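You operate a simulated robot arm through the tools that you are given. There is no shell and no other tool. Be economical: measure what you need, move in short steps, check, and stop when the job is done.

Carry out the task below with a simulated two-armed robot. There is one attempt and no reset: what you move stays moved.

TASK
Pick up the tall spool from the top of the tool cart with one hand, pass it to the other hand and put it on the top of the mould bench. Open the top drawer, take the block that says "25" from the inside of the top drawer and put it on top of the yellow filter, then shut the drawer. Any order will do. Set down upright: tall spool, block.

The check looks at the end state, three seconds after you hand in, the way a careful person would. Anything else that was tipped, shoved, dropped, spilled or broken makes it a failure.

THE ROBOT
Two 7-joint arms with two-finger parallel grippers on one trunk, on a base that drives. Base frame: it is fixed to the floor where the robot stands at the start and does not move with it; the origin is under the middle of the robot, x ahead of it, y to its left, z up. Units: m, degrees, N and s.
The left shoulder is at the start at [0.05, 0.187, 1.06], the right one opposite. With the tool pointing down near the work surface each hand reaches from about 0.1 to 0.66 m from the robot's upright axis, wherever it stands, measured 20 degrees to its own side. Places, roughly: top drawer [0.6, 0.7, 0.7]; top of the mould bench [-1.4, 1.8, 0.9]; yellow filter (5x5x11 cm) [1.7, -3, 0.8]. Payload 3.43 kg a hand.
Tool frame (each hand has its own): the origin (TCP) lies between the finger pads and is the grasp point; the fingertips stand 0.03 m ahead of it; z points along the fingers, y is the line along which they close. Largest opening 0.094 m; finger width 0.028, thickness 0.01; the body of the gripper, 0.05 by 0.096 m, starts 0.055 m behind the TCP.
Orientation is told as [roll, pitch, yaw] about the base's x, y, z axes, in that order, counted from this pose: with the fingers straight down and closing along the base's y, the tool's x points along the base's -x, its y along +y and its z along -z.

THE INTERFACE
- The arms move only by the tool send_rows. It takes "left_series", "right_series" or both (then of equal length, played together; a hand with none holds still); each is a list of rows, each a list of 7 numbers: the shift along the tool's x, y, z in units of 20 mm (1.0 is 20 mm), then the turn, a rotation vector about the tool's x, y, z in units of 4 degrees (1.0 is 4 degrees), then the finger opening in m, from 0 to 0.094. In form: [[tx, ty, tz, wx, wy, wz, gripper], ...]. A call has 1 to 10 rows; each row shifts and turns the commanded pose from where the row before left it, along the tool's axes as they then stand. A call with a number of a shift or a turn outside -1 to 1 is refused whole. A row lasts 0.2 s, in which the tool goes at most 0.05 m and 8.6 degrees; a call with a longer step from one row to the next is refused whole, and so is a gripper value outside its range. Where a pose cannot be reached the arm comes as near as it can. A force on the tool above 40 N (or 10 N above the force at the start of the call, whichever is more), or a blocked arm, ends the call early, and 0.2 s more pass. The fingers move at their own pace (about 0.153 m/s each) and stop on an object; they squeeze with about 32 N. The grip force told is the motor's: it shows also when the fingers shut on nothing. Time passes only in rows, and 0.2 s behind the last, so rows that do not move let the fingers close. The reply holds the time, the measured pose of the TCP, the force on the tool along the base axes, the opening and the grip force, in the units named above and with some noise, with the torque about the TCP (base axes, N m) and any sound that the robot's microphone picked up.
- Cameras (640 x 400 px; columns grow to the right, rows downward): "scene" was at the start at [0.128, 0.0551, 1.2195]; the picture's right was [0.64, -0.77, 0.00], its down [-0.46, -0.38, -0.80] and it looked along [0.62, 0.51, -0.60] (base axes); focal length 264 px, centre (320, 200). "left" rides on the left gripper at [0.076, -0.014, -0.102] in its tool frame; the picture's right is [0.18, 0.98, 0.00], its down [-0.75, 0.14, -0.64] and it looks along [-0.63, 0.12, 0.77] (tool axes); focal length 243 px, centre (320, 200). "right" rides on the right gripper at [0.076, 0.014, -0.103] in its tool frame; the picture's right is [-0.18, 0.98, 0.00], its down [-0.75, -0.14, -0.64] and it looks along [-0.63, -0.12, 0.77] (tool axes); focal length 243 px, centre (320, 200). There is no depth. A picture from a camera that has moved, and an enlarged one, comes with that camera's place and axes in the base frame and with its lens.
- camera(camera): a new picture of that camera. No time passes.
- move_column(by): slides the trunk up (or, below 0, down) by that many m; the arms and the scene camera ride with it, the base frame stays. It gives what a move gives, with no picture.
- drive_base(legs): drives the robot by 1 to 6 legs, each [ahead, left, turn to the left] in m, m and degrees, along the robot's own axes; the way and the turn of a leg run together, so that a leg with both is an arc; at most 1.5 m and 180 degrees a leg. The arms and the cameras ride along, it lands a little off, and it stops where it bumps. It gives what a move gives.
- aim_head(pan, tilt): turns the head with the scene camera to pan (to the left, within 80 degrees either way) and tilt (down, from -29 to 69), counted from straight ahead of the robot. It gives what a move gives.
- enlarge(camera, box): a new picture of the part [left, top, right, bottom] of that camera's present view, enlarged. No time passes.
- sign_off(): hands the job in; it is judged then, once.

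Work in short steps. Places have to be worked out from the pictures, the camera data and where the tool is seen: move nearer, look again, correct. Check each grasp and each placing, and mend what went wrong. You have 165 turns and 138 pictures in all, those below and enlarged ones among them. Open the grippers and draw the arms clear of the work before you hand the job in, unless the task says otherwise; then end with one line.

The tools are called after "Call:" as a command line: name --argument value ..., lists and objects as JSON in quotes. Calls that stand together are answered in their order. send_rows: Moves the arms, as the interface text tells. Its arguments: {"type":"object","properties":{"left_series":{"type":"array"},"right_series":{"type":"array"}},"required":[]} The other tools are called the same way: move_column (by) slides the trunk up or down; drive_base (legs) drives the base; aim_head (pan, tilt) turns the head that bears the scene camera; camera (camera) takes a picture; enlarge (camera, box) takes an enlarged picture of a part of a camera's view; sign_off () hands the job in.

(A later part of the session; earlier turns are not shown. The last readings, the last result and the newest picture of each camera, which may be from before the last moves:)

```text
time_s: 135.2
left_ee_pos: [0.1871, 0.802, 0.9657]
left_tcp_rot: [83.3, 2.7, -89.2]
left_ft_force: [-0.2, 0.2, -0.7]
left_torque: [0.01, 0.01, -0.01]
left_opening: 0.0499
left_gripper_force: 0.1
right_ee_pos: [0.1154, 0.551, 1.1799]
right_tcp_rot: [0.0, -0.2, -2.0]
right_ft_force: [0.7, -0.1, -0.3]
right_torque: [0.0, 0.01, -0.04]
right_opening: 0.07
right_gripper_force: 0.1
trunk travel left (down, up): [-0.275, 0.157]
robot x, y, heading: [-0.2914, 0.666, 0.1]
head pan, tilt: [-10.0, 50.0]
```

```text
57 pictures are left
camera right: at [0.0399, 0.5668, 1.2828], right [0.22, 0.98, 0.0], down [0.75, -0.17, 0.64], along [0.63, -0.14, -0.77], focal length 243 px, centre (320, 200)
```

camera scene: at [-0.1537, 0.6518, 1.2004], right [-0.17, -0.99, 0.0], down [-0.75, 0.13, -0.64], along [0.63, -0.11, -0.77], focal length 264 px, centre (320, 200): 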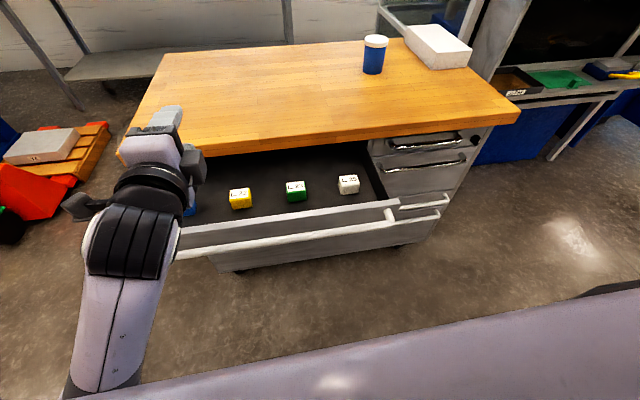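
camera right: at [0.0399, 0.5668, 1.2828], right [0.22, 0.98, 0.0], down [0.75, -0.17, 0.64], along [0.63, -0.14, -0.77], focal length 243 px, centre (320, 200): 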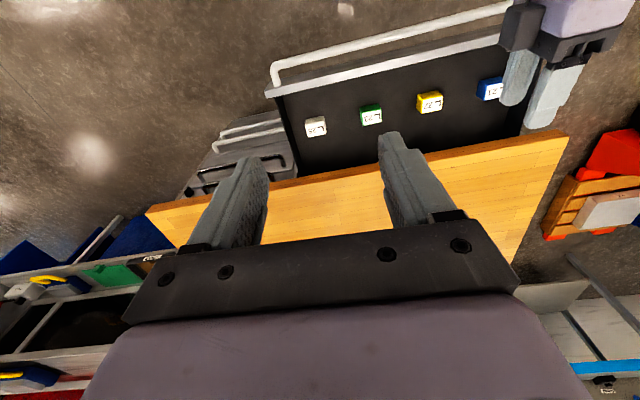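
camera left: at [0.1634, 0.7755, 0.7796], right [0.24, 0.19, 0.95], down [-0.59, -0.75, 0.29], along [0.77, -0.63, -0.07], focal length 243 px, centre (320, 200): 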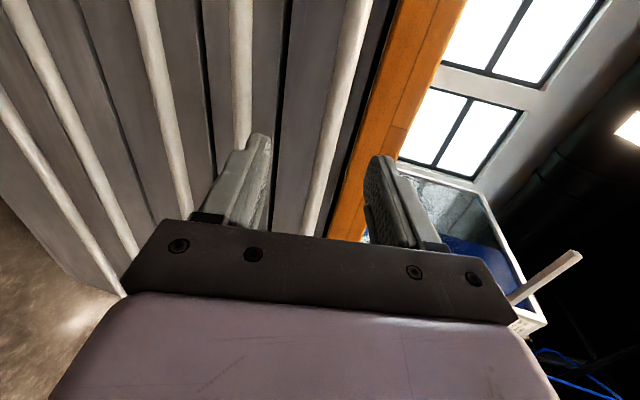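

Triangulated: block 25 at (0.268, 0.507), top around z 0.74. Move the right hand above it.

Call:
send_rows --right_series '[[-0.77, -0.19, 1, 0, 0, -0.05, 0.07], [-0.77, -0.19, 1, 0, 0, -0.05, 0.07], [-0.77, -0.19, 1, 0, 0, -0.05, 0.07], [-0.77, -0.19, 1, 0, 0, -0.05, 0.07], [-0.77, -0.19, 1, 0, 0, -0.05, 0.07], [-0.77, -0.19, 1, 0, 0, -0.05, 0.07], [-0.77, -0.19, 1, 0, 0, -0.05, 0.07], [-0.77, -0.19, 1, 0, 0, -0.05, 0.07], [-0.77, -0.19, 1, 0, 0, -0.05, 0.07], [-0.77, -0.19, 1, 0, 0, -0.05, 0.07]]'

Call:
send_rows --right_series '[[0, 0, 1, 0, 0, 0, 0.07], [0, 0, 1, 0, 0, 0, 0.07], [0, 0, 1, 0, 0, 0, 0.07], [0, 0, 1, 0, 0, 0, 0.07]]'

Call:
camera --camera "right"

Call:
camera --camera "scene"

```text
time_s: 137.4
left_ee_pos: [0.1873, 0.8002, 0.9667]
left_tcp_rot: [83.3, 2.8, -89.2]
left_ft_force: [-1.0, 0.0, -0.6]
left_torque: [0.02, -0.02, -0.01]
left_opening: 0.0499
left_gripper_force: 0.0
right_ee_pos: [0.2708, 0.5081, 0.9794]
right_tcp_rot: [0.0, -0.1, 0.0]
right_ft_force: [0.3, 0.8, -0.3]
right_torque: [0.0, -0.03, 0.03]
right_opening: 0.0699
right_gripper_force: 0.0
trunk travel left (down, up): [-0.275, 0.157]
robot x, y, heading: [-0.2906, 0.6627, 0.1]
head pan, tilt: [-10.0, 50.0]
```

```text
time_s: 138.4
left_ee_pos: [0.186, 0.8008, 0.9663]
left_tcp_rot: [83.4, 2.9, -89.1]
left_ft_force: [-0.2, 0.2, 0.3]
left_torque: [0.05, 0.0, 0.0]
left_opening: 0.0499
left_gripper_force: 0.0
right_ee_pos: [0.2704, 0.5089, 0.9009]
right_tcp_rot: [0.0, 0.0, 0.0]
right_ft_force: [0.2, 0.5, 0.1]
right_torque: [0.02, 0.03, -0.01]
right_opening: 0.0702
right_gripper_force: 0.1
trunk travel left (down, up): [-0.275, 0.157]
robot x, y, heading: [-0.2936, 0.6627, 0.1]
head pan, tilt: [-10.0, 50.0]
```

```text
56 pictures are left
camera right: at [0.1945, 0.5218, 1.0022], right [0.18, 0.98, 0.0], down [0.75, -0.14, 0.64], along [0.63, -0.12, -0.77], focal length 243 px, centre (320, 200)
```

right: 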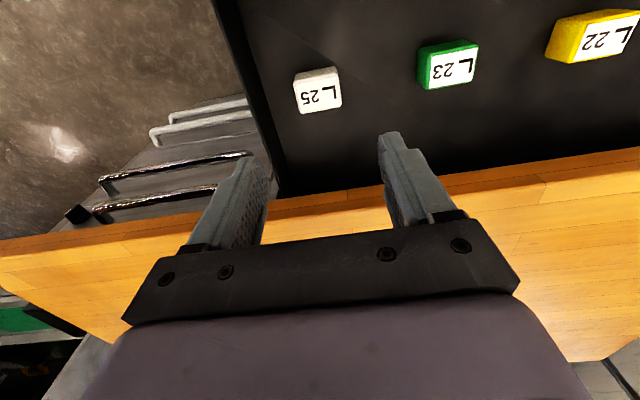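

```text
55 pictures are left
camera scene: at [-0.1536, 0.6517, 1.2004], right [-0.17, -0.98, 0.0], down [-0.75, 0.13, -0.64], along [0.63, -0.11, -0.77], focal length 264 px, centre (320, 200)
```

scene: 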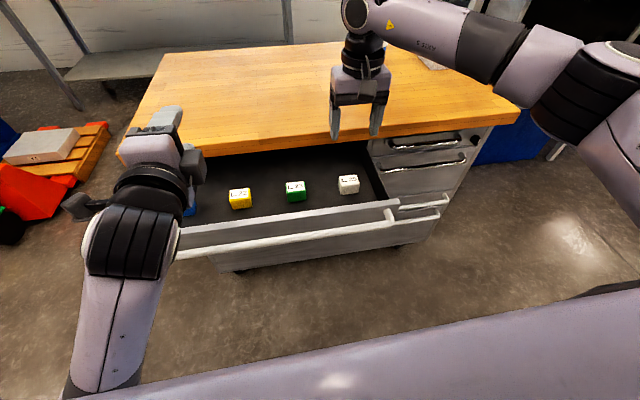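

Block is 4.3 cm wide at (0.271, 0.507), near the drawer's right wall, so I'll use a 57 mm opening. Descend to z≈0.80 and check.

Call:
send_rows --right_series '[[0, -0.08, 1, 0, 0, 0, 0.057], [0, 0, 1, 0, 0, 0, 0.057], [0, 0, 1, 0, 0, 0, 0.057], [0, 0, 1, 0, 0, 0, 0.057], [0, 0, 1, 0, 0, 0, 0.057]]'

Call:
camera --camera "right"

Call:
enlarge --camera "scene" --box '[270, 60, 430, 220]'

```text
time_s: 139.6
left_ee_pos: [0.1871, 0.8017, 0.9668]
left_tcp_rot: [83.3, 2.8, -89.1]
left_ft_force: [1.1, 0.3, 0.5]
left_torque: [-0.01, 0.01, 0.01]
left_opening: 0.0499
left_gripper_force: 0.0
right_ee_pos: [0.2695, 0.5089, 0.7998]
right_tcp_rot: [-0.1, 0.0, -0.1]
right_ft_force: [0.4, 0.3, -0.1]
right_torque: [0.02, 0.01, 0.0]
right_opening: 0.0571
right_gripper_force: 0.0
trunk travel left (down, up): [-0.275, 0.157]
robot x, y, heading: [-0.2881, 0.6639, 0.1]
head pan, tilt: [-10.0, 50.0]
```

```text
54 pictures are left
camera right: at [0.1933, 0.5222, 0.9027], right [0.19, 0.98, 0.0], down [0.75, -0.14, 0.64], along [0.63, -0.12, -0.77], focal length 243 px, centre (320, 200)
```

right: 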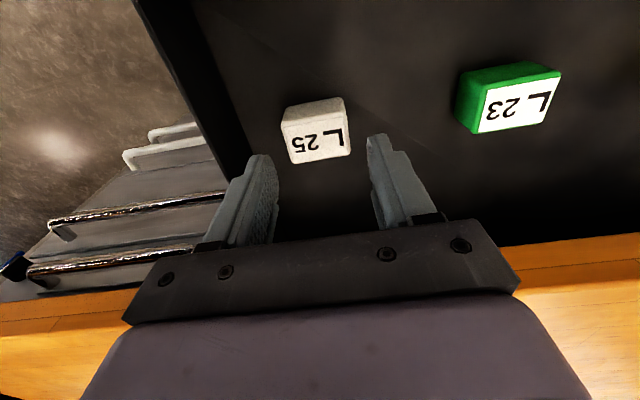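

```text
2.50 times, centred on (350, 140) of scene
camera zoom: at [-0.1536, 0.6517, 1.2004], right [-0.17, -0.98, 0.0], down [-0.75, 0.13, -0.64], along [0.63, -0.11, -0.77], focal length 659 px, centre (245, 350)
```

zoom: 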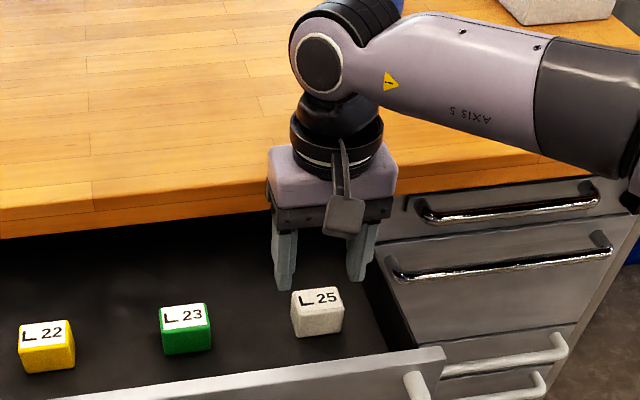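

The block centre reads y≈0.505; shift 4 mm and descend to z≈0.755.

Call:
send_rows --right_series '[[0, -0.2, 0, 0, 0, 0, 0.057], [0, 0, 0.75, 0, 0, 0, 0.057], [0, 0, 0.75, 0, 0, 0, 0.057], [0, 0, 0.75, 0, 0, 0, 0.057]]'

Call:
camera --camera "right"

```text
time_s: 140.6
left_ee_pos: [0.1856, 0.8016, 0.9669]
left_tcp_rot: [83.4, 2.8, -89.1]
left_ft_force: [0.7, 0.3, -0.4]
left_torque: [-0.04, 0.01, 0.0]
left_opening: 0.0498
left_gripper_force: 0.0
right_ee_pos: [0.2706, 0.5031, 0.7555]
right_tcp_rot: [-0.1, -0.2, 0.0]
right_ft_force: [-0.5, -0.6, -0.1]
right_torque: [-0.01, 0.03, 0.0]
right_opening: 0.057
right_gripper_force: 0.0
trunk travel left (down, up): [-0.275, 0.157]
robot x, y, heading: [-0.2925, 0.664, 0.1]
head pan, tilt: [-10.0, 50.0]
```

```text
52 pictures are left
camera right: at [0.1931, 0.5179, 0.8577], right [0.18, 0.98, 0.0], down [0.75, -0.14, 0.64], along [0.63, -0.12, -0.77], focal length 243 px, centre (320, 200)
```

right: 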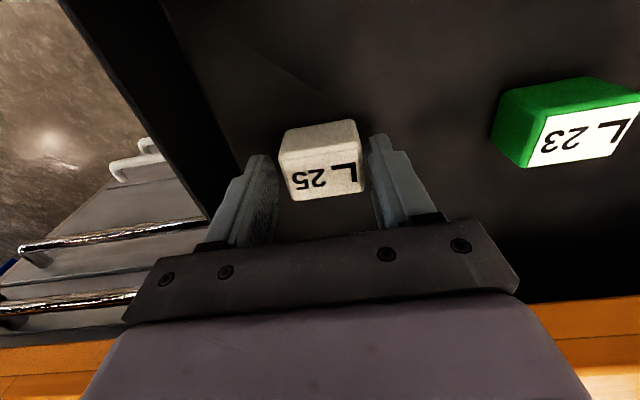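

Fingers straddle the block. Down 1.3 cm more and close.

Call:
send_rows --right_series '[[0, 0, 0.35, 0, 0, 0, 0.057], [0, 0, 0.3, 0, 0, 0, 0.057], [0, 0, 0, 0, 0, 0, 0.03], [0, 0, 0, 0, 0, 0, 0.02], [0, 0, 0, 0, 0, 0, 0.02]]'

Call:
camera --camera "right"

```text
time_s: 141.8
left_ee_pos: [0.1873, 0.8023, 0.9659]
left_tcp_rot: [83.4, 2.8, -89.1]
left_ft_force: [-0.1, -0.3, -0.1]
left_torque: [0.02, 0.0, -0.02]
left_opening: 0.05
left_gripper_force: 0.1
right_ee_pos: [0.2677, 0.504, 0.7441]
right_tcp_rot: [0.0, -0.1, 0.0]
right_ft_force: [0.7, 0.3, 3.9]
right_torque: [-0.05, 0.03, 0.04]
right_opening: 0.0498
right_gripper_force: 31.8
trunk travel left (down, up): [-0.275, 0.157]
robot x, y, heading: [-0.2928, 0.668, 0.2]
head pan, tilt: [-10.0, 50.0]
```

```text
51 pictures are left
camera right: at [0.1926, 0.518, 0.8463], right [0.18, 0.98, 0.0], down [0.75, -0.14, 0.64], along [0.63, -0.12, -0.77], focal length 243 px, centre (320, 200)
```

right: 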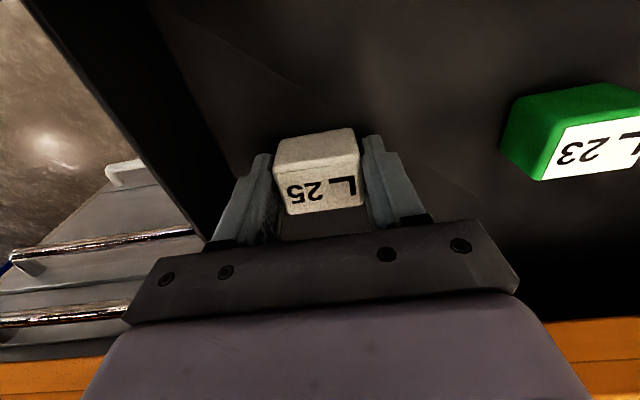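

Gripped at 49.8 mm. Lift up and look.

Call:
send_rows --right_series '[[0, 0, -0.5, 0, 0, 0, 0.02], [0, 0, -1, 0, 0, 0, 0.02], [0, 0, -1, 0, 0, 0, 0.02], [0, 0, -1, 0, 0, 0, 0.02], [0, 0, -1, 0, 0, 0, 0.02], [0, 0, -1, 0, 0, 0, 0.02], [0, 0, -1, 0, 0, 0, 0.02], [0, 0, -1, 0, 0, 0, 0.02], [0, 0, -1, 0, 0, 0, 0.02], [0, 0, -1, 0, 0, 0, 0.02]]'

Call:
camera --camera "scene"

Call:
camera --camera "right"

```text
time_s: 144.0
left_ee_pos: [0.186, 0.8023, 0.9664]
left_tcp_rot: [83.4, 2.9, -89.2]
left_ft_force: [0.3, 0.2, 0.6]
left_torque: [-0.01, 0.0, -0.03]
left_opening: 0.0501
left_gripper_force: 0.0
right_ee_pos: [0.2683, 0.5042, 0.9314]
right_tcp_rot: [0.1, -0.1, 0.0]
right_ft_force: [-0.1, -0.2, -1.1]
right_torque: [0.04, 0.02, 0.01]
right_opening: 0.0496
right_gripper_force: 32.3
trunk travel left (down, up): [-0.275, 0.157]
robot x, y, heading: [-0.2934, 0.6624, 0.1]
head pan, tilt: [-10.0, 50.0]
```

```text
50 pictures are left
camera scene: at [-0.1537, 0.6517, 1.2004], right [-0.17, -0.98, 0.0], down [-0.75, 0.13, -0.64], along [0.63, -0.11, -0.77], focal length 264 px, centre (320, 200)
```

scene: 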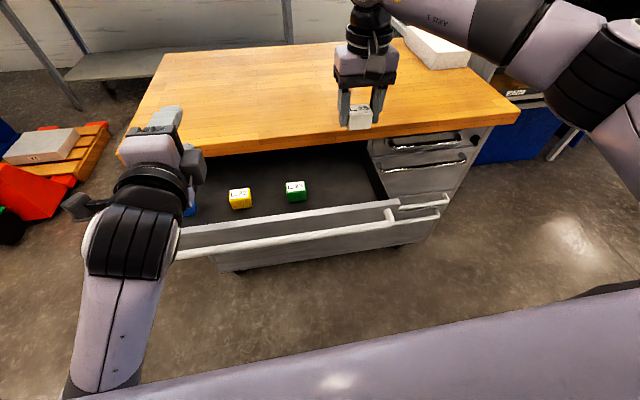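

```text
49 pictures are left
camera right: at [0.1921, 0.5171, 1.0343], right [0.18, 0.98, 0.0], down [0.75, -0.14, 0.64], along [0.63, -0.12, -0.77], focal length 243 px, centre (320, 200)
```

right: 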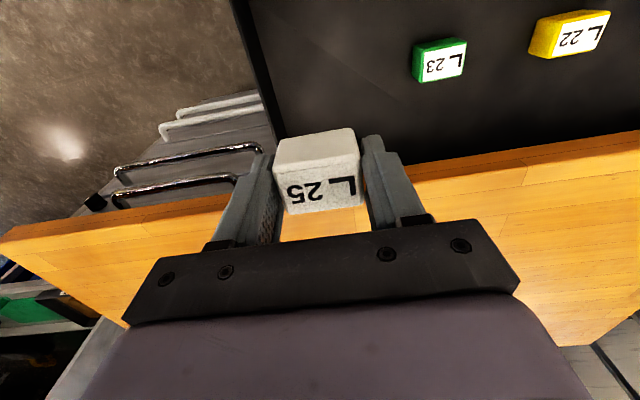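

Block 25 is held upright, label on top. Now to shut the drawer: drive back so the left hand can drop in front of the handle again.

Call:
drive_base --legs '[[-0.2, 0, 0]]'

Call:
send_rows --left_series '[[-0.45, -0.98, 0, 0, 0, 0, 0.04], [-0.45, -0.98, 0, 0, 0, 0, 0.04], [-0.45, -0.98, 0, 0, 0, 0, 0.04], [-0.45, -0.98, 0, 0, 0, 0, 0.04], [-0.45, -0.98, 0, 0, 0, 0, 0.04], [-0.45, -0.98, 0, 0, 0, 0, 0.04], [-0.45, -0.98, 0, 0, 0, 0, 0.04], [-0.45, -0.98, 0, 0, 0, 0, 0.04], [-0.45, -0.98, 0, 0, 0, 0, 0.04], [-0.45, -0.98, 0, 0, 0, 0, 0.04]]'

Call:
aim_head --pan 0 --tilt 50

Call:
camera --camera "scene"

Call:
camera --camera "left"

```text
time_s: 145.6
left_ee_pos: [-0.0163, 0.8038, 0.9655]
left_tcp_rot: [83.4, 2.9, -88.9]
left_ft_force: [-0.5, 0.2, 0.3]
left_torque: [0.01, 0.04, 0.02]
left_opening: 0.0501
left_gripper_force: 0.1
right_ee_pos: [0.067, 0.505, 0.9324]
right_tcp_rot: [-0.1, 0.0, 0.2]
right_ft_force: [0.4, -0.2, -0.9]
right_torque: [0.01, -0.01, -0.01]
right_opening: 0.0495
right_gripper_force: 31.8
trunk travel left (down, up): [-0.275, 0.157]
robot x, y, heading: [-0.4926, 0.6642, 0.4]
head pan, tilt: [-10.0, 50.0]
```

```text
time_s: 148.0
left_ee_pos: [-0.0147, 0.756, 0.787]
left_tcp_rot: [88.1, 6.8, -87.2]
left_ft_force: [-0.7, -0.8, 0.5]
left_torque: [0.02, 0.01, 0.0]
left_opening: 0.0396
left_gripper_force: 0.0
right_ee_pos: [0.0666, 0.5058, 0.932]
right_tcp_rot: [0.0, 0.0, 0.3]
right_ft_force: [0.4, 0.7, -0.1]
right_torque: [0.0, 0.02, -0.01]
right_opening: 0.0497
right_gripper_force: 31.5
trunk travel left (down, up): [-0.275, 0.157]
robot x, y, heading: [-0.4957, 0.6634, 0.4]
head pan, tilt: [-10.0, 50.0]
stopped in row 10 (left hand): the arm was blocked; the commanded pose is now the measured one
```

```text
time_s: 148.7
left_ee_pos: [-0.0133, 0.755, 0.7858]
left_tcp_rot: [87.9, 6.8, -87.2]
left_ft_force: [0.3, 0.5, 0.3]
left_torque: [-0.01, 0.0, -0.02]
left_opening: 0.0396
left_gripper_force: 0.1
right_ee_pos: [0.0662, 0.5066, 0.9317]
right_tcp_rot: [0.0, 0.0, 0.2]
right_ft_force: [-0.1, 0.9, -1.4]
right_torque: [0.0, 0.0, -0.01]
right_opening: 0.0496
right_gripper_force: 32.8
trunk travel left (down, up): [-0.275, 0.157]
robot x, y, heading: [-0.4898, 0.6633, 0.5]
head pan, tilt: [0.0, 50.0]
```

```text
48 pictures are left
camera scene: at [-0.3551, 0.665, 1.2004], right [0.01, -1.0, 0.0], down [-0.77, 0.0, -0.64], along [0.64, 0.0, -0.77], focal length 264 px, centre (320, 200)
```

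scene: 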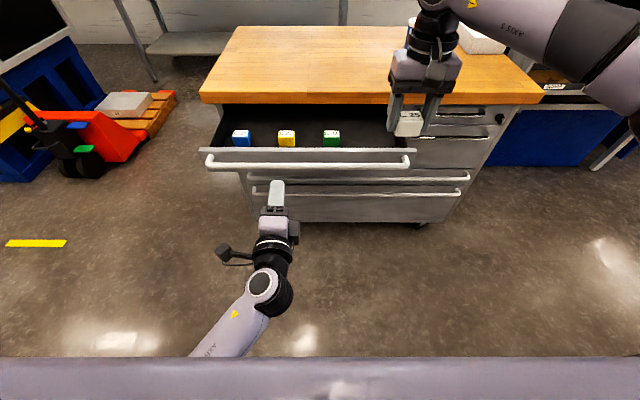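

```text
47 pictures are left
camera left: at [-0.1217, 0.8295, 0.7849], right [0.03, 0.07, 1.0], down [-0.6, -0.8, 0.07], along [0.8, -0.6, 0.02], focal length 243 px, centre (320, 200)
```

left: 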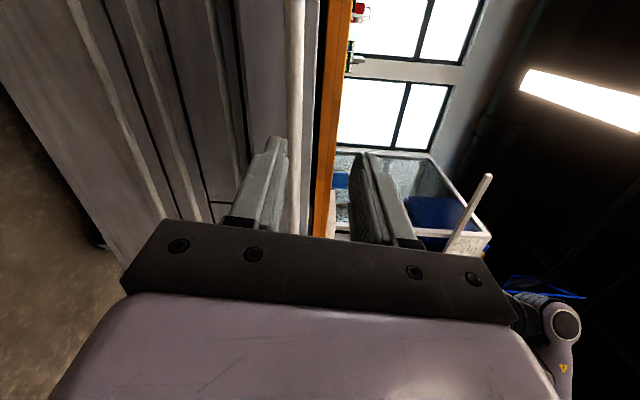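

Arm is too folded to go lower here. Back up 12 cm more, then extend the arm while correcting its roll, then lower.

Call:
drive_base --legs '[[-0.14, 0, 0]]'

Call:
send_rows --left_series '[[-0.3, 0.2, 0.9, 0, 0, -0.34, 0.04], [-0.3, 0.2, 0.9, 0, 0, -0.34, 0.04], [-0.3, 0.2, 0.9, 0, 0, -0.34, 0.04], [-0.3, 0.2, 0.9, 0, 0, -0.34, 0.04], [-0.3, 0.2, 0.9, 0, 0, -0.34, 0.04], [0, -0.6, 0, 0.5, 0, 0, 0.04], [0, -0.6, 0, 0.5, 0, 0, 0.04], [0, -0.6, 0, 0.5, 0, 0, 0.04], [0, -0.4, 0, 0.5, 0, 0, 0.04]]'

Call:
camera --camera "left"

```text
time_s: 150.0
left_ee_pos: [-0.153, 0.753, 0.7862]
left_tcp_rot: [88.0, 6.7, -87.4]
left_ft_force: [-0.5, 0.8, -0.2]
left_torque: [0.01, 0.0, -0.02]
left_opening: 0.0403
left_gripper_force: 0.0
right_ee_pos: [-0.0735, 0.5027, 0.9304]
right_tcp_rot: [0.0, 0.0, 0.1]
right_ft_force: [-0.1, -0.6, -0.9]
right_torque: [0.02, 0.01, 0.03]
right_opening: 0.0494
right_gripper_force: 32.2
trunk travel left (down, up): [-0.275, 0.157]
robot x, y, heading: [-0.6334, 0.6664, 0.6]
head pan, tilt: [0.0, 50.0]
```

```text
time_s: 152.0
left_ee_pos: [-0.0615, 0.7398, 0.754]
left_tcp_rot: [80.5, 1.7, -86.6]
left_ft_force: [0.0, 0.4, 0.4]
left_torque: [-0.01, 0.02, -0.03]
left_opening: 0.0401
left_gripper_force: 0.1
right_ee_pos: [-0.0741, 0.5029, 0.9306]
right_tcp_rot: [0.0, -0.1, 0.2]
right_ft_force: [-0.9, 0.5, -1.0]
right_torque: [0.02, 0.0, 0.02]
right_opening: 0.0499
right_gripper_force: 32.0
trunk travel left (down, up): [-0.275, 0.157]
robot x, y, heading: [-0.6315, 0.6669, 0.4]
head pan, tilt: [0.0, 50.0]
```

```text
46 pictures are left
camera left: at [-0.1708, 0.8119, 0.7602], right [0.15, 0.16, 0.97], down [-0.56, -0.8, 0.22], along [0.81, -0.58, -0.03], focal length 243 px, centre (320, 200)
```

left: 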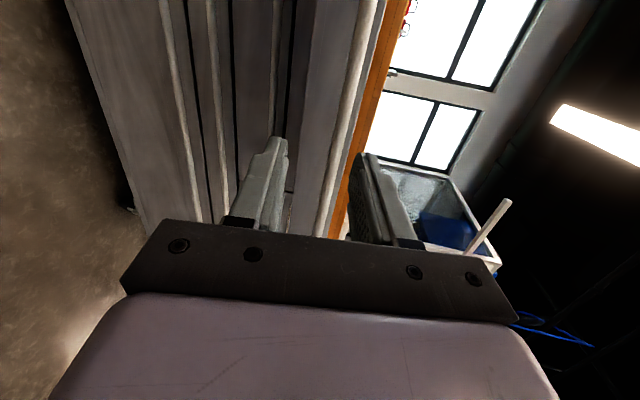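

Left hand is level with the bar (0.754 vs ≈0.757), 20 cm short of it. Drive forward 13 cm, then check.

Call:
drive_base --legs '[[0.13, 0, 0]]'

Call:
enlarge --camera "left" --box '[200, 0, 460, 240]'

```text
time_s: 153.3
left_ee_pos: [0.0665, 0.7386, 0.7551]
left_tcp_rot: [80.6, 1.8, -86.7]
left_ft_force: [-0.7, -0.4, 0.2]
left_torque: [0.01, 0.0, -0.01]
left_opening: 0.04
left_gripper_force: 0.1
right_ee_pos: [0.0543, 0.5034, 0.9308]
right_tcp_rot: [0.0, 0.0, 0.1]
right_ft_force: [0.1, -0.1, -0.1]
right_torque: [0.03, 0.0, -0.03]
right_opening: 0.0495
right_gripper_force: 32.0
trunk travel left (down, up): [-0.275, 0.157]
robot x, y, heading: [-0.5052, 0.6635, -0.1]
head pan, tilt: [0.0, 50.0]
```

```text
1.67 times, centred on (330, 120) of left
camera zoom: at [-0.0432, 0.8114, 0.7606], right [0.15, 0.16, 0.97], down [-0.57, -0.79, 0.22], along [0.81, -0.58, -0.03], focal length 404 px, centre (303, 333)
```

zoom: 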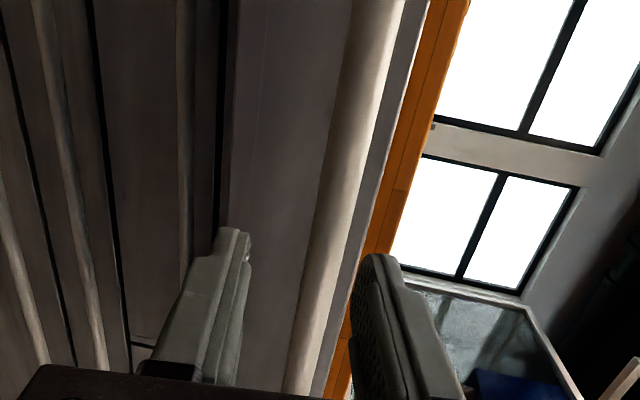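

The front panel continues a few cm below the bar, so I'll push there with closed fingertips (between bar 1 and bar 2). Close fingers and lower 2.2 cm.

Call:
send_rows --left_series '[[0, -0.55, 0, 0, 0, 0, 0.0], [0, -0.55, 0, 0, 0, 0, 0.0], [0, 0, 0, 0, 0, 0, 0.0]]'

Call:
drive_base --legs '[[0.06, 0, 0]]'

Call:
enlarge --camera "left" --box '[200, 0, 460, 240]'

```text
time_s: 154.1
left_ee_pos: [0.0626, 0.7433, 0.7369]
left_tcp_rot: [80.9, 1.9, -86.6]
left_ft_force: [1.2, -0.1, 0.4]
left_torque: [0.01, -0.01, -0.01]
left_opening: 0.0001
left_gripper_force: 32.2
right_ee_pos: [0.0537, 0.5042, 0.9309]
right_tcp_rot: [0.0, 0.0, 0.2]
right_ft_force: [0.7, -0.3, -1.6]
right_torque: [-0.01, -0.03, 0.0]
right_opening: 0.0498
right_gripper_force: 32.5
trunk travel left (down, up): [-0.275, 0.157]
robot x, y, heading: [-0.5077, 0.6666, 0.4]
head pan, tilt: [0.0, 50.0]
```

```text
time_s: 155.1
left_ee_pos: [0.1241, 0.7414, 0.7344]
left_tcp_rot: [80.7, 1.8, -86.8]
left_ft_force: [2.0, 0.3, -4.4]
left_torque: [-0.03, 0.03, -0.04]
left_opening: 0.0001
left_gripper_force: 31.7
right_ee_pos: [0.1152, 0.5031, 0.9319]
right_tcp_rot: [0.1, -0.1, -0.1]
right_ft_force: [-0.3, 0.1, -0.7]
right_torque: [0.02, 0.01, 0.02]
right_opening: 0.0499
right_gripper_force: 31.7
trunk travel left (down, up): [-0.275, 0.157]
robot x, y, heading: [-0.4471, 0.6655, -0.1]
head pan, tilt: [0.0, 50.0]
```

```text
1.67 times, centred on (330, 120) of left
camera zoom: at [0.0154, 0.8133, 0.7403], right [0.15, 0.16, 0.98], down [-0.57, -0.79, 0.22], along [0.81, -0.59, -0.03], focal length 404 px, centre (303, 333)
```

zoom: 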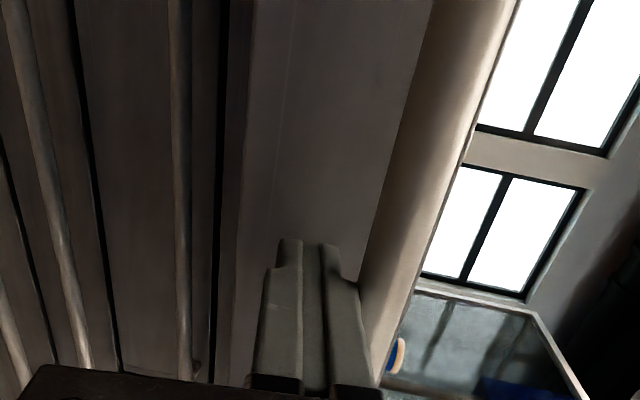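

Tips are under the bar near the panel with a light rub on the bar; lower 4 mm and drive forward to push the drawer shut most of the way.

Call:
send_rows --left_series '[[0, -0.2, 0, 0, 0, 0, 0.0], [0, 0, 0, 0, 0, 0, 0.0]]'

Call:
drive_base --legs '[[0.15, 0, 0]]'

Call:
camera --camera "scene"

```text
time_s: 155.7
left_ee_pos: [0.1244, 0.7434, 0.7317]
left_tcp_rot: [80.8, 1.9, -86.8]
left_ft_force: [-0.3, -0.1, -0.3]
left_torque: [0.01, -0.03, 0.0]
left_opening: 0.0
left_gripper_force: 31.9
right_ee_pos: [0.1143, 0.5024, 0.9312]
right_tcp_rot: [0.0, 0.0, 0.0]
right_ft_force: [0.8, 0.0, -1.0]
right_torque: [0.0, 0.03, -0.01]
right_opening: 0.0497
right_gripper_force: 31.6
trunk travel left (down, up): [-0.275, 0.157]
robot x, y, heading: [-0.4434, 0.6639, -0.1]
head pan, tilt: [0.0, 50.0]
```

```text
time_s: 157.1
left_ee_pos: [0.2749, 0.7424, 0.7315]
left_tcp_rot: [80.7, 1.9, -86.8]
left_ft_force: [-0.6, -0.3, 0.1]
left_torque: [-0.03, -0.02, -0.01]
left_opening: 0.0
left_gripper_force: 31.9
right_ee_pos: [0.2659, 0.5036, 0.9315]
right_tcp_rot: [-0.1, 0.0, -0.1]
right_ft_force: [-0.8, -0.4, -1.3]
right_torque: [-0.02, -0.01, -0.01]
right_opening: 0.0496
right_gripper_force: 31.9
trunk travel left (down, up): [-0.275, 0.157]
robot x, y, heading: [-0.2954, 0.6644, 0.3]
head pan, tilt: [0.0, 50.0]
```

```text
43 pictures are left
camera scene: at [-0.1556, 0.6648, 1.2003], right [0.0, -1.0, 0.0], down [-0.77, 0.0, -0.64], along [0.64, 0.0, -0.77], focal length 264 px, centre (320, 200)
```

scene: 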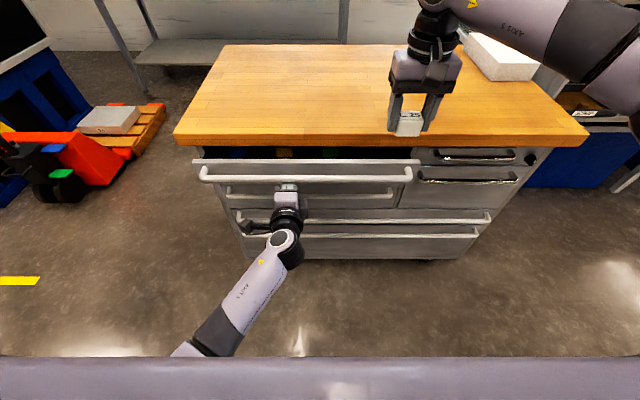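

The drawer is going in. Push 6 cm more by base.

Call:
drive_base --legs '[[0.06, 0, 0]]'

Call:
camera --camera "scene"

```text
time_s: 158.0
left_ee_pos: [0.3354, 0.7436, 0.7306]
left_tcp_rot: [80.7, 1.9, -86.7]
left_ft_force: [0.7, 0.1, -0.1]
left_torque: [0.02, 0.01, -0.04]
left_opening: 0.0
left_gripper_force: 32.1
right_ee_pos: [0.3259, 0.5034, 0.9314]
right_tcp_rot: [0.0, 0.0, 0.1]
right_ft_force: [0.3, 1.0, -0.4]
right_torque: [-0.03, 0.05, 0.0]
right_opening: 0.0497
right_gripper_force: 32.1
trunk travel left (down, up): [-0.275, 0.157]
robot x, y, heading: [-0.2326, 0.6691, 0.2]
head pan, tilt: [0.0, 50.0]
```

```text
42 pictures are left
camera scene: at [-0.0949, 0.6649, 1.2003], right [0.0, -1.0, 0.0], down [-0.77, 0.0, -0.64], along [0.64, 0.0, -0.77], focal length 264 px, centre (320, 200)
```

scene: 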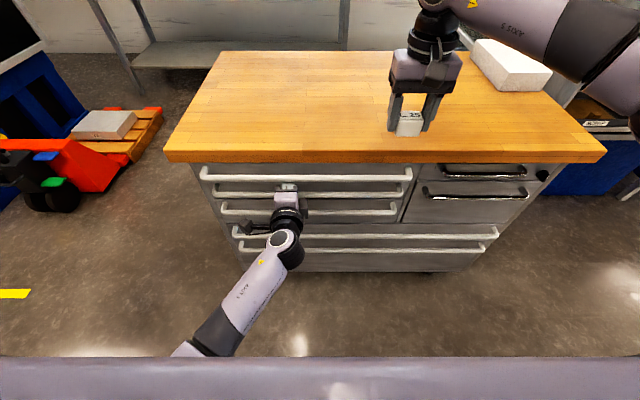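

Nearly shut. Push on gently with the arm until resistance.

Call:
send_rows --left_series '[[0, 0.08, 0.45, 0, 0, 0, 0.0], [0, 0.08, 0.45, 0, 0, 0, 0.0], [0, 0.08, 0.45, 0, 0, 0, 0.0], [0, 0.08, 0.45, 0, 0, 0, 0.0], [0, 0.04, 0.25, 0, 0, 0, 0.0]]'

Call:
enlarge --camera "scene" --box '[160, 120, 460, 290]'

```text
time_s: 158.9
left_ee_pos: [0.3596, 0.7441, 0.7323]
left_tcp_rot: [80.7, 2.0, -86.6]
left_ft_force: [-25.1, 4.2, 10.0]
left_torque: [-0.13, -0.4, -0.13]
left_opening: 0.0
left_gripper_force: 31.9
right_ee_pos: [0.3237, 0.5058, 0.9332]
right_tcp_rot: [0.0, -0.2, 0.2]
right_ft_force: [-0.4, 0.1, -1.3]
right_torque: [-0.01, 0.01, 0.01]
right_opening: 0.0497
right_gripper_force: 31.9
trunk travel left (down, up): [-0.275, 0.157]
robot x, y, heading: [-0.2329, 0.6642, -0.1]
head pan, tilt: [0.0, 50.0]
stopped in row 4 (left hand): the force on the tool passed its limit (the readings are from after the stop); the commanded pose is now the measured one
```

```text
2.13 times, centred on (310, 205) of scene
camera zoom: at [-0.0989, 0.6655, 1.201], right [0.0, -1.0, 0.0], down [-0.76, 0.0, -0.65], along [0.65, 0.0, -0.76], focal length 563 px, centre (341, 189)
```

zoom: 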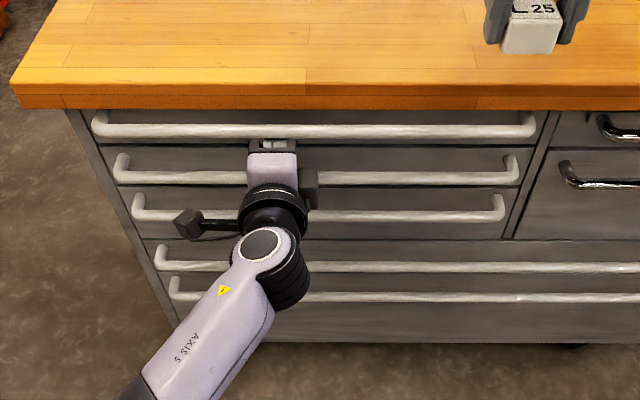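

Resistance of 25 N: the drawer is seated flush. Drive back to withdraw, then compare with the original look.

Call:
drive_base --legs '[[-0.3, 0, 0]]'

Call:
enlarge --camera "scene" --box '[160, 80, 460, 250]'

Call:
camera --camera "left"

```text
time_s: 161.0
left_ee_pos: [0.0671, 0.7419, 0.7292]
left_tcp_rot: [80.4, 2.1, -86.8]
left_ft_force: [1.0, -0.6, 0.9]
left_torque: [0.0, -0.01, -0.01]
left_opening: 0.0002
left_gripper_force: 32.8
right_ee_pos: [0.0294, 0.5028, 0.9303]
right_tcp_rot: [0.0, 0.0, 0.0]
right_ft_force: [-0.1, 0.2, -1.1]
right_torque: [-0.02, -0.03, 0.0]
right_opening: 0.0496
right_gripper_force: 32.0
trunk travel left (down, up): [-0.275, 0.157]
robot x, y, heading: [-0.5327, 0.6645, 0.1]
head pan, tilt: [0.0, 50.0]
```

```text
2.13 times, centred on (310, 165) of scene
camera zoom: at [-0.3919, 0.6642, 1.2004], right [0.0, -1.0, 0.0], down [-0.77, 0.0, -0.64], along [0.64, 0.0, -0.77], focal length 563 px, centre (341, 275)
```

zoom: 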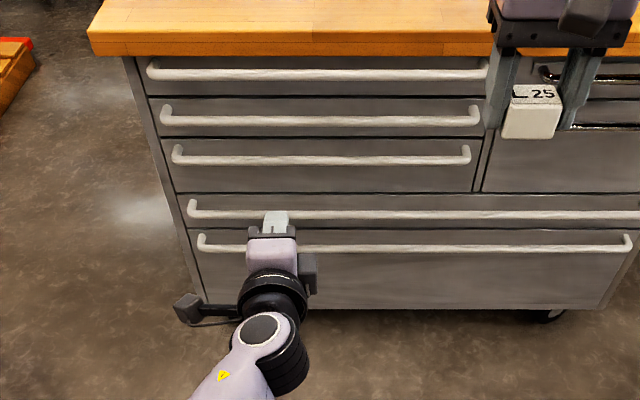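

```text
39 pictures are left
camera left: at [-0.042, 0.8139, 0.7348], right [0.16, 0.16, 0.97], down [-0.57, -0.79, 0.22], along [0.81, -0.59, -0.03], focal length 243 px, centre (320, 200)
```

left: 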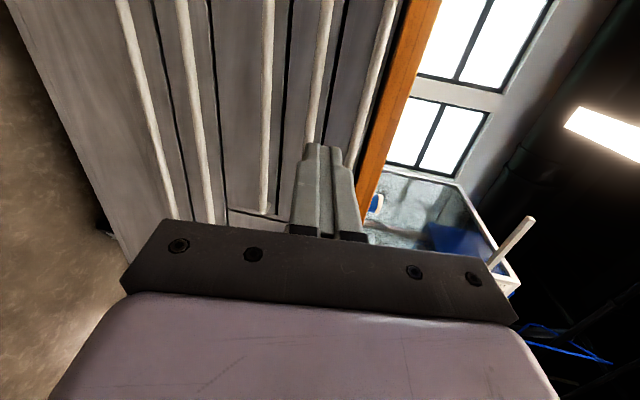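

Drawer shut flush. Raise the left hand, turn right 90° and look along the way to the filter.

Call:
send_rows --left_series '[[0, 0.97, -0.1, 0, 0, 0, 0.0], [0, 0.97, 0, 0, 0, 0, 0.0], [0, 0.97, 0, 0, 0, 0, 0.0], [0, 0.97, 0, 0, 0, 0, 0.0], [0, 0.97, 0, 0, 0, 0, 0.0], [0, 0.97, 0, 0, 0, 0, 0.0], [0, 0.97, 0, 0, 0, 0, 0.0], [0, 0.97, 0, 0, 0, 0, 0.0], [0, 0.97, 0, 0, 0, 0, 0.0], [0, 0.97, 0, 0, 0, 0, 0.0]]' --right_series '[[0, 0, -0.5, 0, 0, 0, 0.02], [0, 0, -0.5, 0, 0, 0, 0.02], [0, 0, -0.5, 0, 0, 0, 0.02], [0, 0, -0.5, 0, 0, 0, 0.02], [0, 0, -0.5, 0, 0, 0, 0.02], [0, 0, -0.5, 0, 0, 0, 0.02], [0, 0, -0.5, 0, 0, 0, 0.02], [0, 0, -0.5, 0, 0, 0, 0.02], [0, 0, -0.5, 0, 0, 0, 0.02], [0, 0, -0.5, 0, 0, 0, 0.02]]'

Call:
drive_base --legs '[[0, 0, -80]]'

Call:
aim_head --pan 0 --tilt 18

Call:
camera --camera "scene"

```text
time_s: 163.2
left_ee_pos: [0.0953, 0.7358, 0.922]
left_tcp_rot: [80.4, 2.0, -86.8]
left_ft_force: [-0.4, -0.9, 0.4]
left_torque: [-0.01, 0.01, -0.04]
left_opening: 0.0
left_gripper_force: 32.5
right_ee_pos: [0.0293, 0.5024, 1.0322]
right_tcp_rot: [0.0, 0.1, 0.0]
right_ft_force: [0.5, 0.7, -1.0]
right_torque: [0.03, -0.02, 0.01]
right_opening: 0.0499
right_gripper_force: 31.7
trunk travel left (down, up): [-0.275, 0.157]
robot x, y, heading: [-0.5264, 0.667, 0.1]
head pan, tilt: [0.0, 50.0]
```

```text
time_s: 167.1
left_ee_pos: [-0.3866, 0.0521, 0.9217]
left_tcp_rot: [80.5, 2.0, -170.0]
left_ft_force: [0.1, -0.3, 0.8]
left_torque: [0.02, -0.01, 0.03]
left_opening: 0.0002
left_gripper_force: 31.7
right_ee_pos: [-0.6251, 0.0901, 1.0318]
right_tcp_rot: [0.0, 0.1, -83.2]
right_ft_force: [0.1, -0.6, -1.7]
right_torque: [0.01, -0.01, 0.0]
right_opening: 0.0499
right_gripper_force: 32.0
trunk travel left (down, up): [-0.275, 0.157]
robot x, y, heading: [-0.5328, 0.6655, -83.0]
head pan, tilt: [0.0, 50.0]
```

```text
time_s: 168.1
left_ee_pos: [-0.3859, 0.0522, 0.9224]
left_tcp_rot: [80.3, 2.1, -169.9]
left_ft_force: [0.0, 0.0, 0.0]
left_torque: [0.02, 0.04, -0.02]
left_opening: 0.0001
left_gripper_force: 32.2
right_ee_pos: [-0.6245, 0.0908, 1.0312]
right_tcp_rot: [0.0, 0.0, -83.2]
right_ft_force: [0.5, 0.0, -0.8]
right_torque: [-0.02, -0.01, -0.01]
right_opening: 0.0497
right_gripper_force: 31.9
trunk travel left (down, up): [-0.275, 0.157]
robot x, y, heading: [-0.5264, 0.6636, -83.0]
head pan, tilt: [0.0, 18.0]
```

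```text
38 pictures are left
camera scene: at [-0.509, 0.5133, 1.2491], right [-0.99, -0.12, 0.0], down [-0.04, 0.31, -0.95], along [0.11, -0.94, -0.31], focal length 264 px, centre (320, 200)
```

scene: 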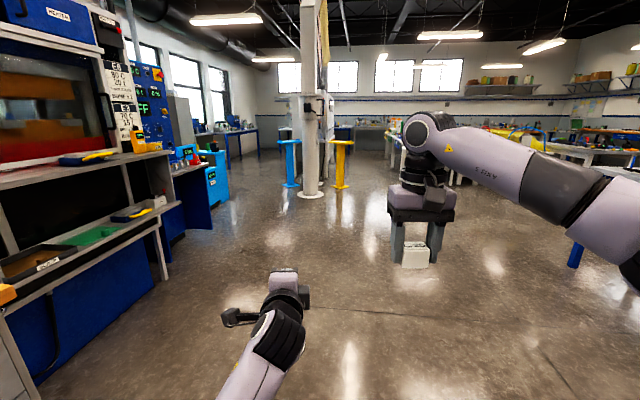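

Path ahead is clear. Drive about 2.3 m ahead and turn left to look toward (1.7, −3).

Call:
drive_base --legs '[[1.2, 0, 0], [1.2, 0, 0], [0, 0, 48]]'

Call:
camera --camera "scene"

```text
time_s: 181.9
left_ee_pos: [0.364, -1.9403, 0.922]
left_tcp_rot: [80.3, 1.9, -119.0]
left_ft_force: [0.2, 0.4, 0.2]
left_torque: [-0.02, -0.02, 0.01]
left_opening: 0.0
left_gripper_force: 32.1
right_ee_pos: [0.1842, -2.1024, 1.0321]
right_tcp_rot: [0.1, -0.1, -32.3]
right_ft_force: [0.5, 0.3, -1.7]
right_torque: [-0.01, 0.01, -0.03]
right_opening: 0.0496
right_gripper_force: 31.7
trunk travel left (down, up): [-0.275, 0.157]
robot x, y, heading: [-0.2034, -1.6662, -32.0]
head pan, tilt: [0.0, 18.0]
```

```text
37 pictures are left
camera scene: at [-0.0711, -1.7479, 1.2492], right [-0.53, -0.85, 0.0], down [-0.26, 0.16, -0.95], along [0.81, -0.51, -0.31], focal length 264 px, centre (320, 200)
```

scene: 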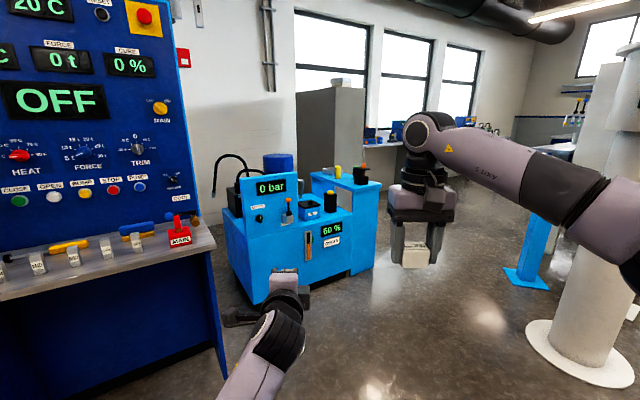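

The predicted filter spot projects to the yellow object on the blue unit. Zoom there.

Call:
enlarge --camera "scene" --box '[220, 130, 400, 300]'

```text
2.35 times, centred on (310, 215) of scene
camera zoom: at [-0.0711, -1.7479, 1.2492], right [-0.53, -0.85, 0.0], down [-0.26, 0.16, -0.95], along [0.81, -0.51, -0.31], focal length 620 px, centre (344, 165)
```

zoom: 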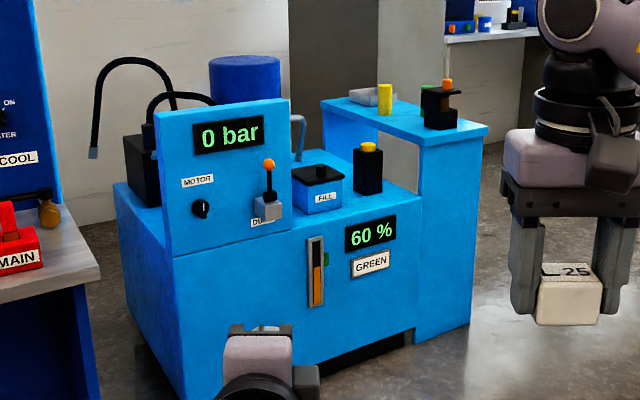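

The yellow filter stands on the blue stand's top at ≈(1.65, −3.0), top near z 0.86. I'll approach it from the −y side; drive to about (0.7, −2.75) first and look.

Call:
drive_base --legs '[[1.3, -0.44, 0]]'

Call:
camera --camera "scene"

```text
time_s: 188.7
left_ee_pos: [1.2218, -3.0031, 0.9224]
left_tcp_rot: [80.4, 2.0, -118.7]
left_ft_force: [0.2, -0.6, 0.1]
left_torque: [-0.01, 0.01, 0.03]
left_opening: 0.0001
left_gripper_force: 32.2
right_ee_pos: [1.0426, -3.1658, 1.0309]
right_tcp_rot: [0.1, 0.0, -31.9]
right_ft_force: [-0.4, -1.1, -1.3]
right_torque: [0.0, 0.02, 0.01]
right_opening: 0.0498
right_gripper_force: 31.9
trunk travel left (down, up): [-0.275, 0.157]
robot x, y, heading: [0.6537, -2.7331, -31.8]
head pan, tilt: [0.0, 18.0]
```

```text
35 pictures are left
camera scene: at [0.7858, -2.8118, 1.2492], right [-0.53, -0.85, 0.0], down [-0.26, 0.16, -0.95], along [0.81, -0.5, -0.31], focal length 264 px, centre (320, 200)
```

scene: 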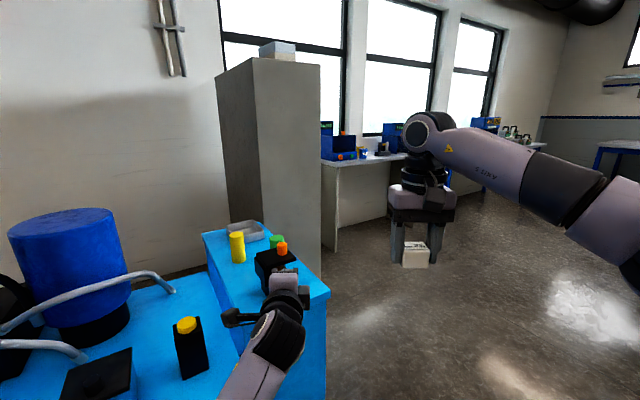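

Triangulated filter: (1.667, −3.010), top z ≈ 0.849. Raise the left hand, then go round to the −y side facing +y, in steps.

Call:
send_rows --left_series '[[0.3, 0.97, -0.4, 0, 0, 0, 0.0], [0.3, 0.97, -0.4, 0, 0, 0, 0.0], [0.3, 0.97, -0.4, 0, 0, 0, 0.0], [0.3, 0.97, -0.4, 0, 0, 0, 0.0], [0.3, 0.97, -0.4, 0, 0, 0, 0.0], [0.3, 0.97, -0.4, 0, 0, 0, 0.0], [0.3, 0.97, -0.4, 0, 0, 0, 0.0]]'

Call:
drive_base --legs '[[0.73, -0.61, 0], [0, 0, 116]]'

Call:
aim_head --pan -25 --tilt 30

Call:
camera --camera "scene"

```text
time_s: 190.3
left_ee_pos: [1.2111, -2.9524, 1.0651]
left_tcp_rot: [80.3, 2.1, -118.8]
left_ft_force: [0.2, 0.4, 0.0]
left_torque: [-0.05, 0.02, -0.01]
left_opening: 0.0
left_gripper_force: 32.3
right_ee_pos: [1.0421, -3.1647, 1.0314]
right_tcp_rot: [0.1, 0.0, -32.0]
right_ft_force: [0.8, 0.6, -0.8]
right_torque: [0.03, 0.02, 0.04]
right_opening: 0.0499
right_gripper_force: 31.5
trunk travel left (down, up): [-0.275, 0.157]
robot x, y, heading: [0.6548, -2.7285, -31.9]
head pan, tilt: [0.0, 18.0]
```

```text
time_s: 200.1
left_ee_pos: [0.9026, -3.0116, 1.064]
left_tcp_rot: [80.3, 2.0, -1.1]
left_ft_force: [0.4, 0.0, 0.7]
left_torque: [0.0, 0.01, 0.03]
left_opening: 0.0
left_gripper_force: 31.8
right_ee_pos: [1.1666, -3.063, 1.0317]
right_tcp_rot: [0.0, 0.0, 85.7]
right_ft_force: [-0.2, 0.8, -1.1]
right_torque: [-0.02, 0.01, -0.01]
right_opening: 0.0498
right_gripper_force: 31.7
trunk travel left (down, up): [-0.275, 0.157]
robot x, y, heading: [0.9631, -3.6051, 85.8]
head pan, tilt: [0.0, 18.0]
```

```text
time_s: 201.0
left_ee_pos: [0.9018, -3.0121, 1.0654]
left_tcp_rot: [80.4, 2.0, -0.9]
left_ft_force: [-1.1, -0.3, -0.2]
left_torque: [-0.03, 0.0, -0.01]
left_opening: 0.0
left_gripper_force: 31.9
right_ee_pos: [1.1669, -3.062, 1.0306]
right_tcp_rot: [0.0, 0.0, 85.7]
right_ft_force: [0.3, -0.8, -1.7]
right_torque: [-0.01, 0.04, -0.03]
right_opening: 0.0496
right_gripper_force: 31.8
trunk travel left (down, up): [-0.275, 0.157]
robot x, y, heading: [0.9608, -3.6088, 85.8]
head pan, tilt: [-25.0, 30.0]
```

```text
34 pictures are left
camera scene: at [1.0143, -3.472, 1.2299], right [0.87, -0.49, 0.0], down [-0.24, -0.44, -0.87], along [0.42, 0.76, -0.5], focal length 264 px, centre (320, 200)
```

scene: 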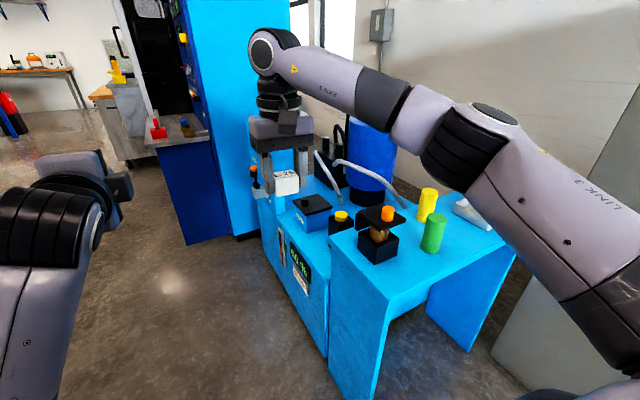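

I see the yellow filter at ≈(1.655, −3.01), with a green one nearer at (1.546, −3.12). Slide right 0.43 m and slightly ahead so the filter is in the right hand's reach.

Call:
drive_base --legs '[[0.07, -0.42, 0]]'

Call:
aim_head --pan -20 --tilt 42

Call:
camera --camera "scene"

Call:
camera --camera "right"

```text
time_s: 203.6
left_ee_pos: [1.3225, -2.973, 1.0645]
left_tcp_rot: [80.3, 1.9, -1.2]
left_ft_force: [0.4, -1.0, -0.7]
left_torque: [-0.01, -0.01, 0.01]
left_opening: 0.0
left_gripper_force: 32.6
right_ee_pos: [1.5866, -3.0243, 1.0317]
right_tcp_rot: [0.1, 0.0, 85.6]
right_ft_force: [0.5, -1.1, -0.8]
right_torque: [0.02, -0.03, 0.02]
right_opening: 0.05
right_gripper_force: 31.9
trunk travel left (down, up): [-0.275, 0.157]
robot x, y, heading: [1.3841, -3.5685, 85.5]
head pan, tilt: [-25.0, 30.0]
```

```text
time_s: 204.3
left_ee_pos: [1.3214, -2.972, 1.064]
left_tcp_rot: [80.4, 2.0, -1.1]
left_ft_force: [-0.4, -0.1, -0.1]
left_torque: [-0.04, 0.02, -0.01]
left_opening: 0.0
left_gripper_force: 32.3
right_ee_pos: [1.5877, -3.0246, 1.0321]
right_tcp_rot: [0.0, 0.0, 85.5]
right_ft_force: [0.1, -0.4, -1.1]
right_torque: [0.02, -0.02, 0.0]
right_opening: 0.0497
right_gripper_force: 31.8
trunk travel left (down, up): [-0.275, 0.157]
robot x, y, heading: [1.3839, -3.5675, 85.5]
head pan, tilt: [-20.0, 42.0]
```

```text
33 pictures are left
camera scene: at [1.4237, -3.435, 1.2117], right [0.91, -0.41, 0.0], down [-0.28, -0.61, -0.74], along [0.31, 0.68, -0.67], focal length 264 px, centre (320, 200)
```

scene: 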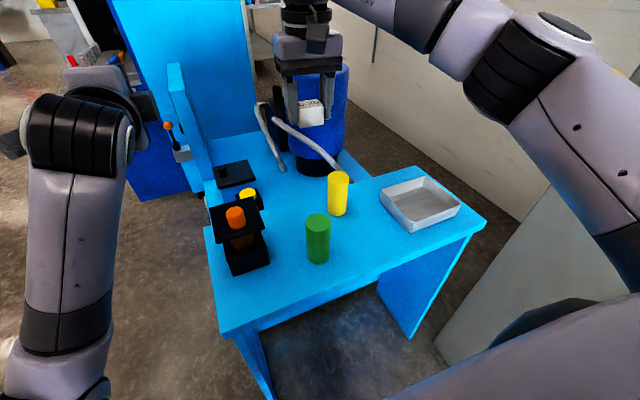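

```text
32 pictures are left
camera right: at [1.5668, -3.0991, 1.1339], right [-0.97, 0.26, 0.0], down [0.2, 0.74, 0.64], along [0.17, 0.62, -0.77], focal length 243 px, centre (320, 200)
```

right: 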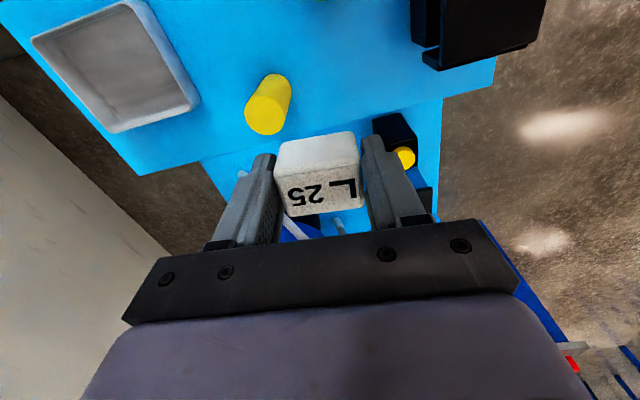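

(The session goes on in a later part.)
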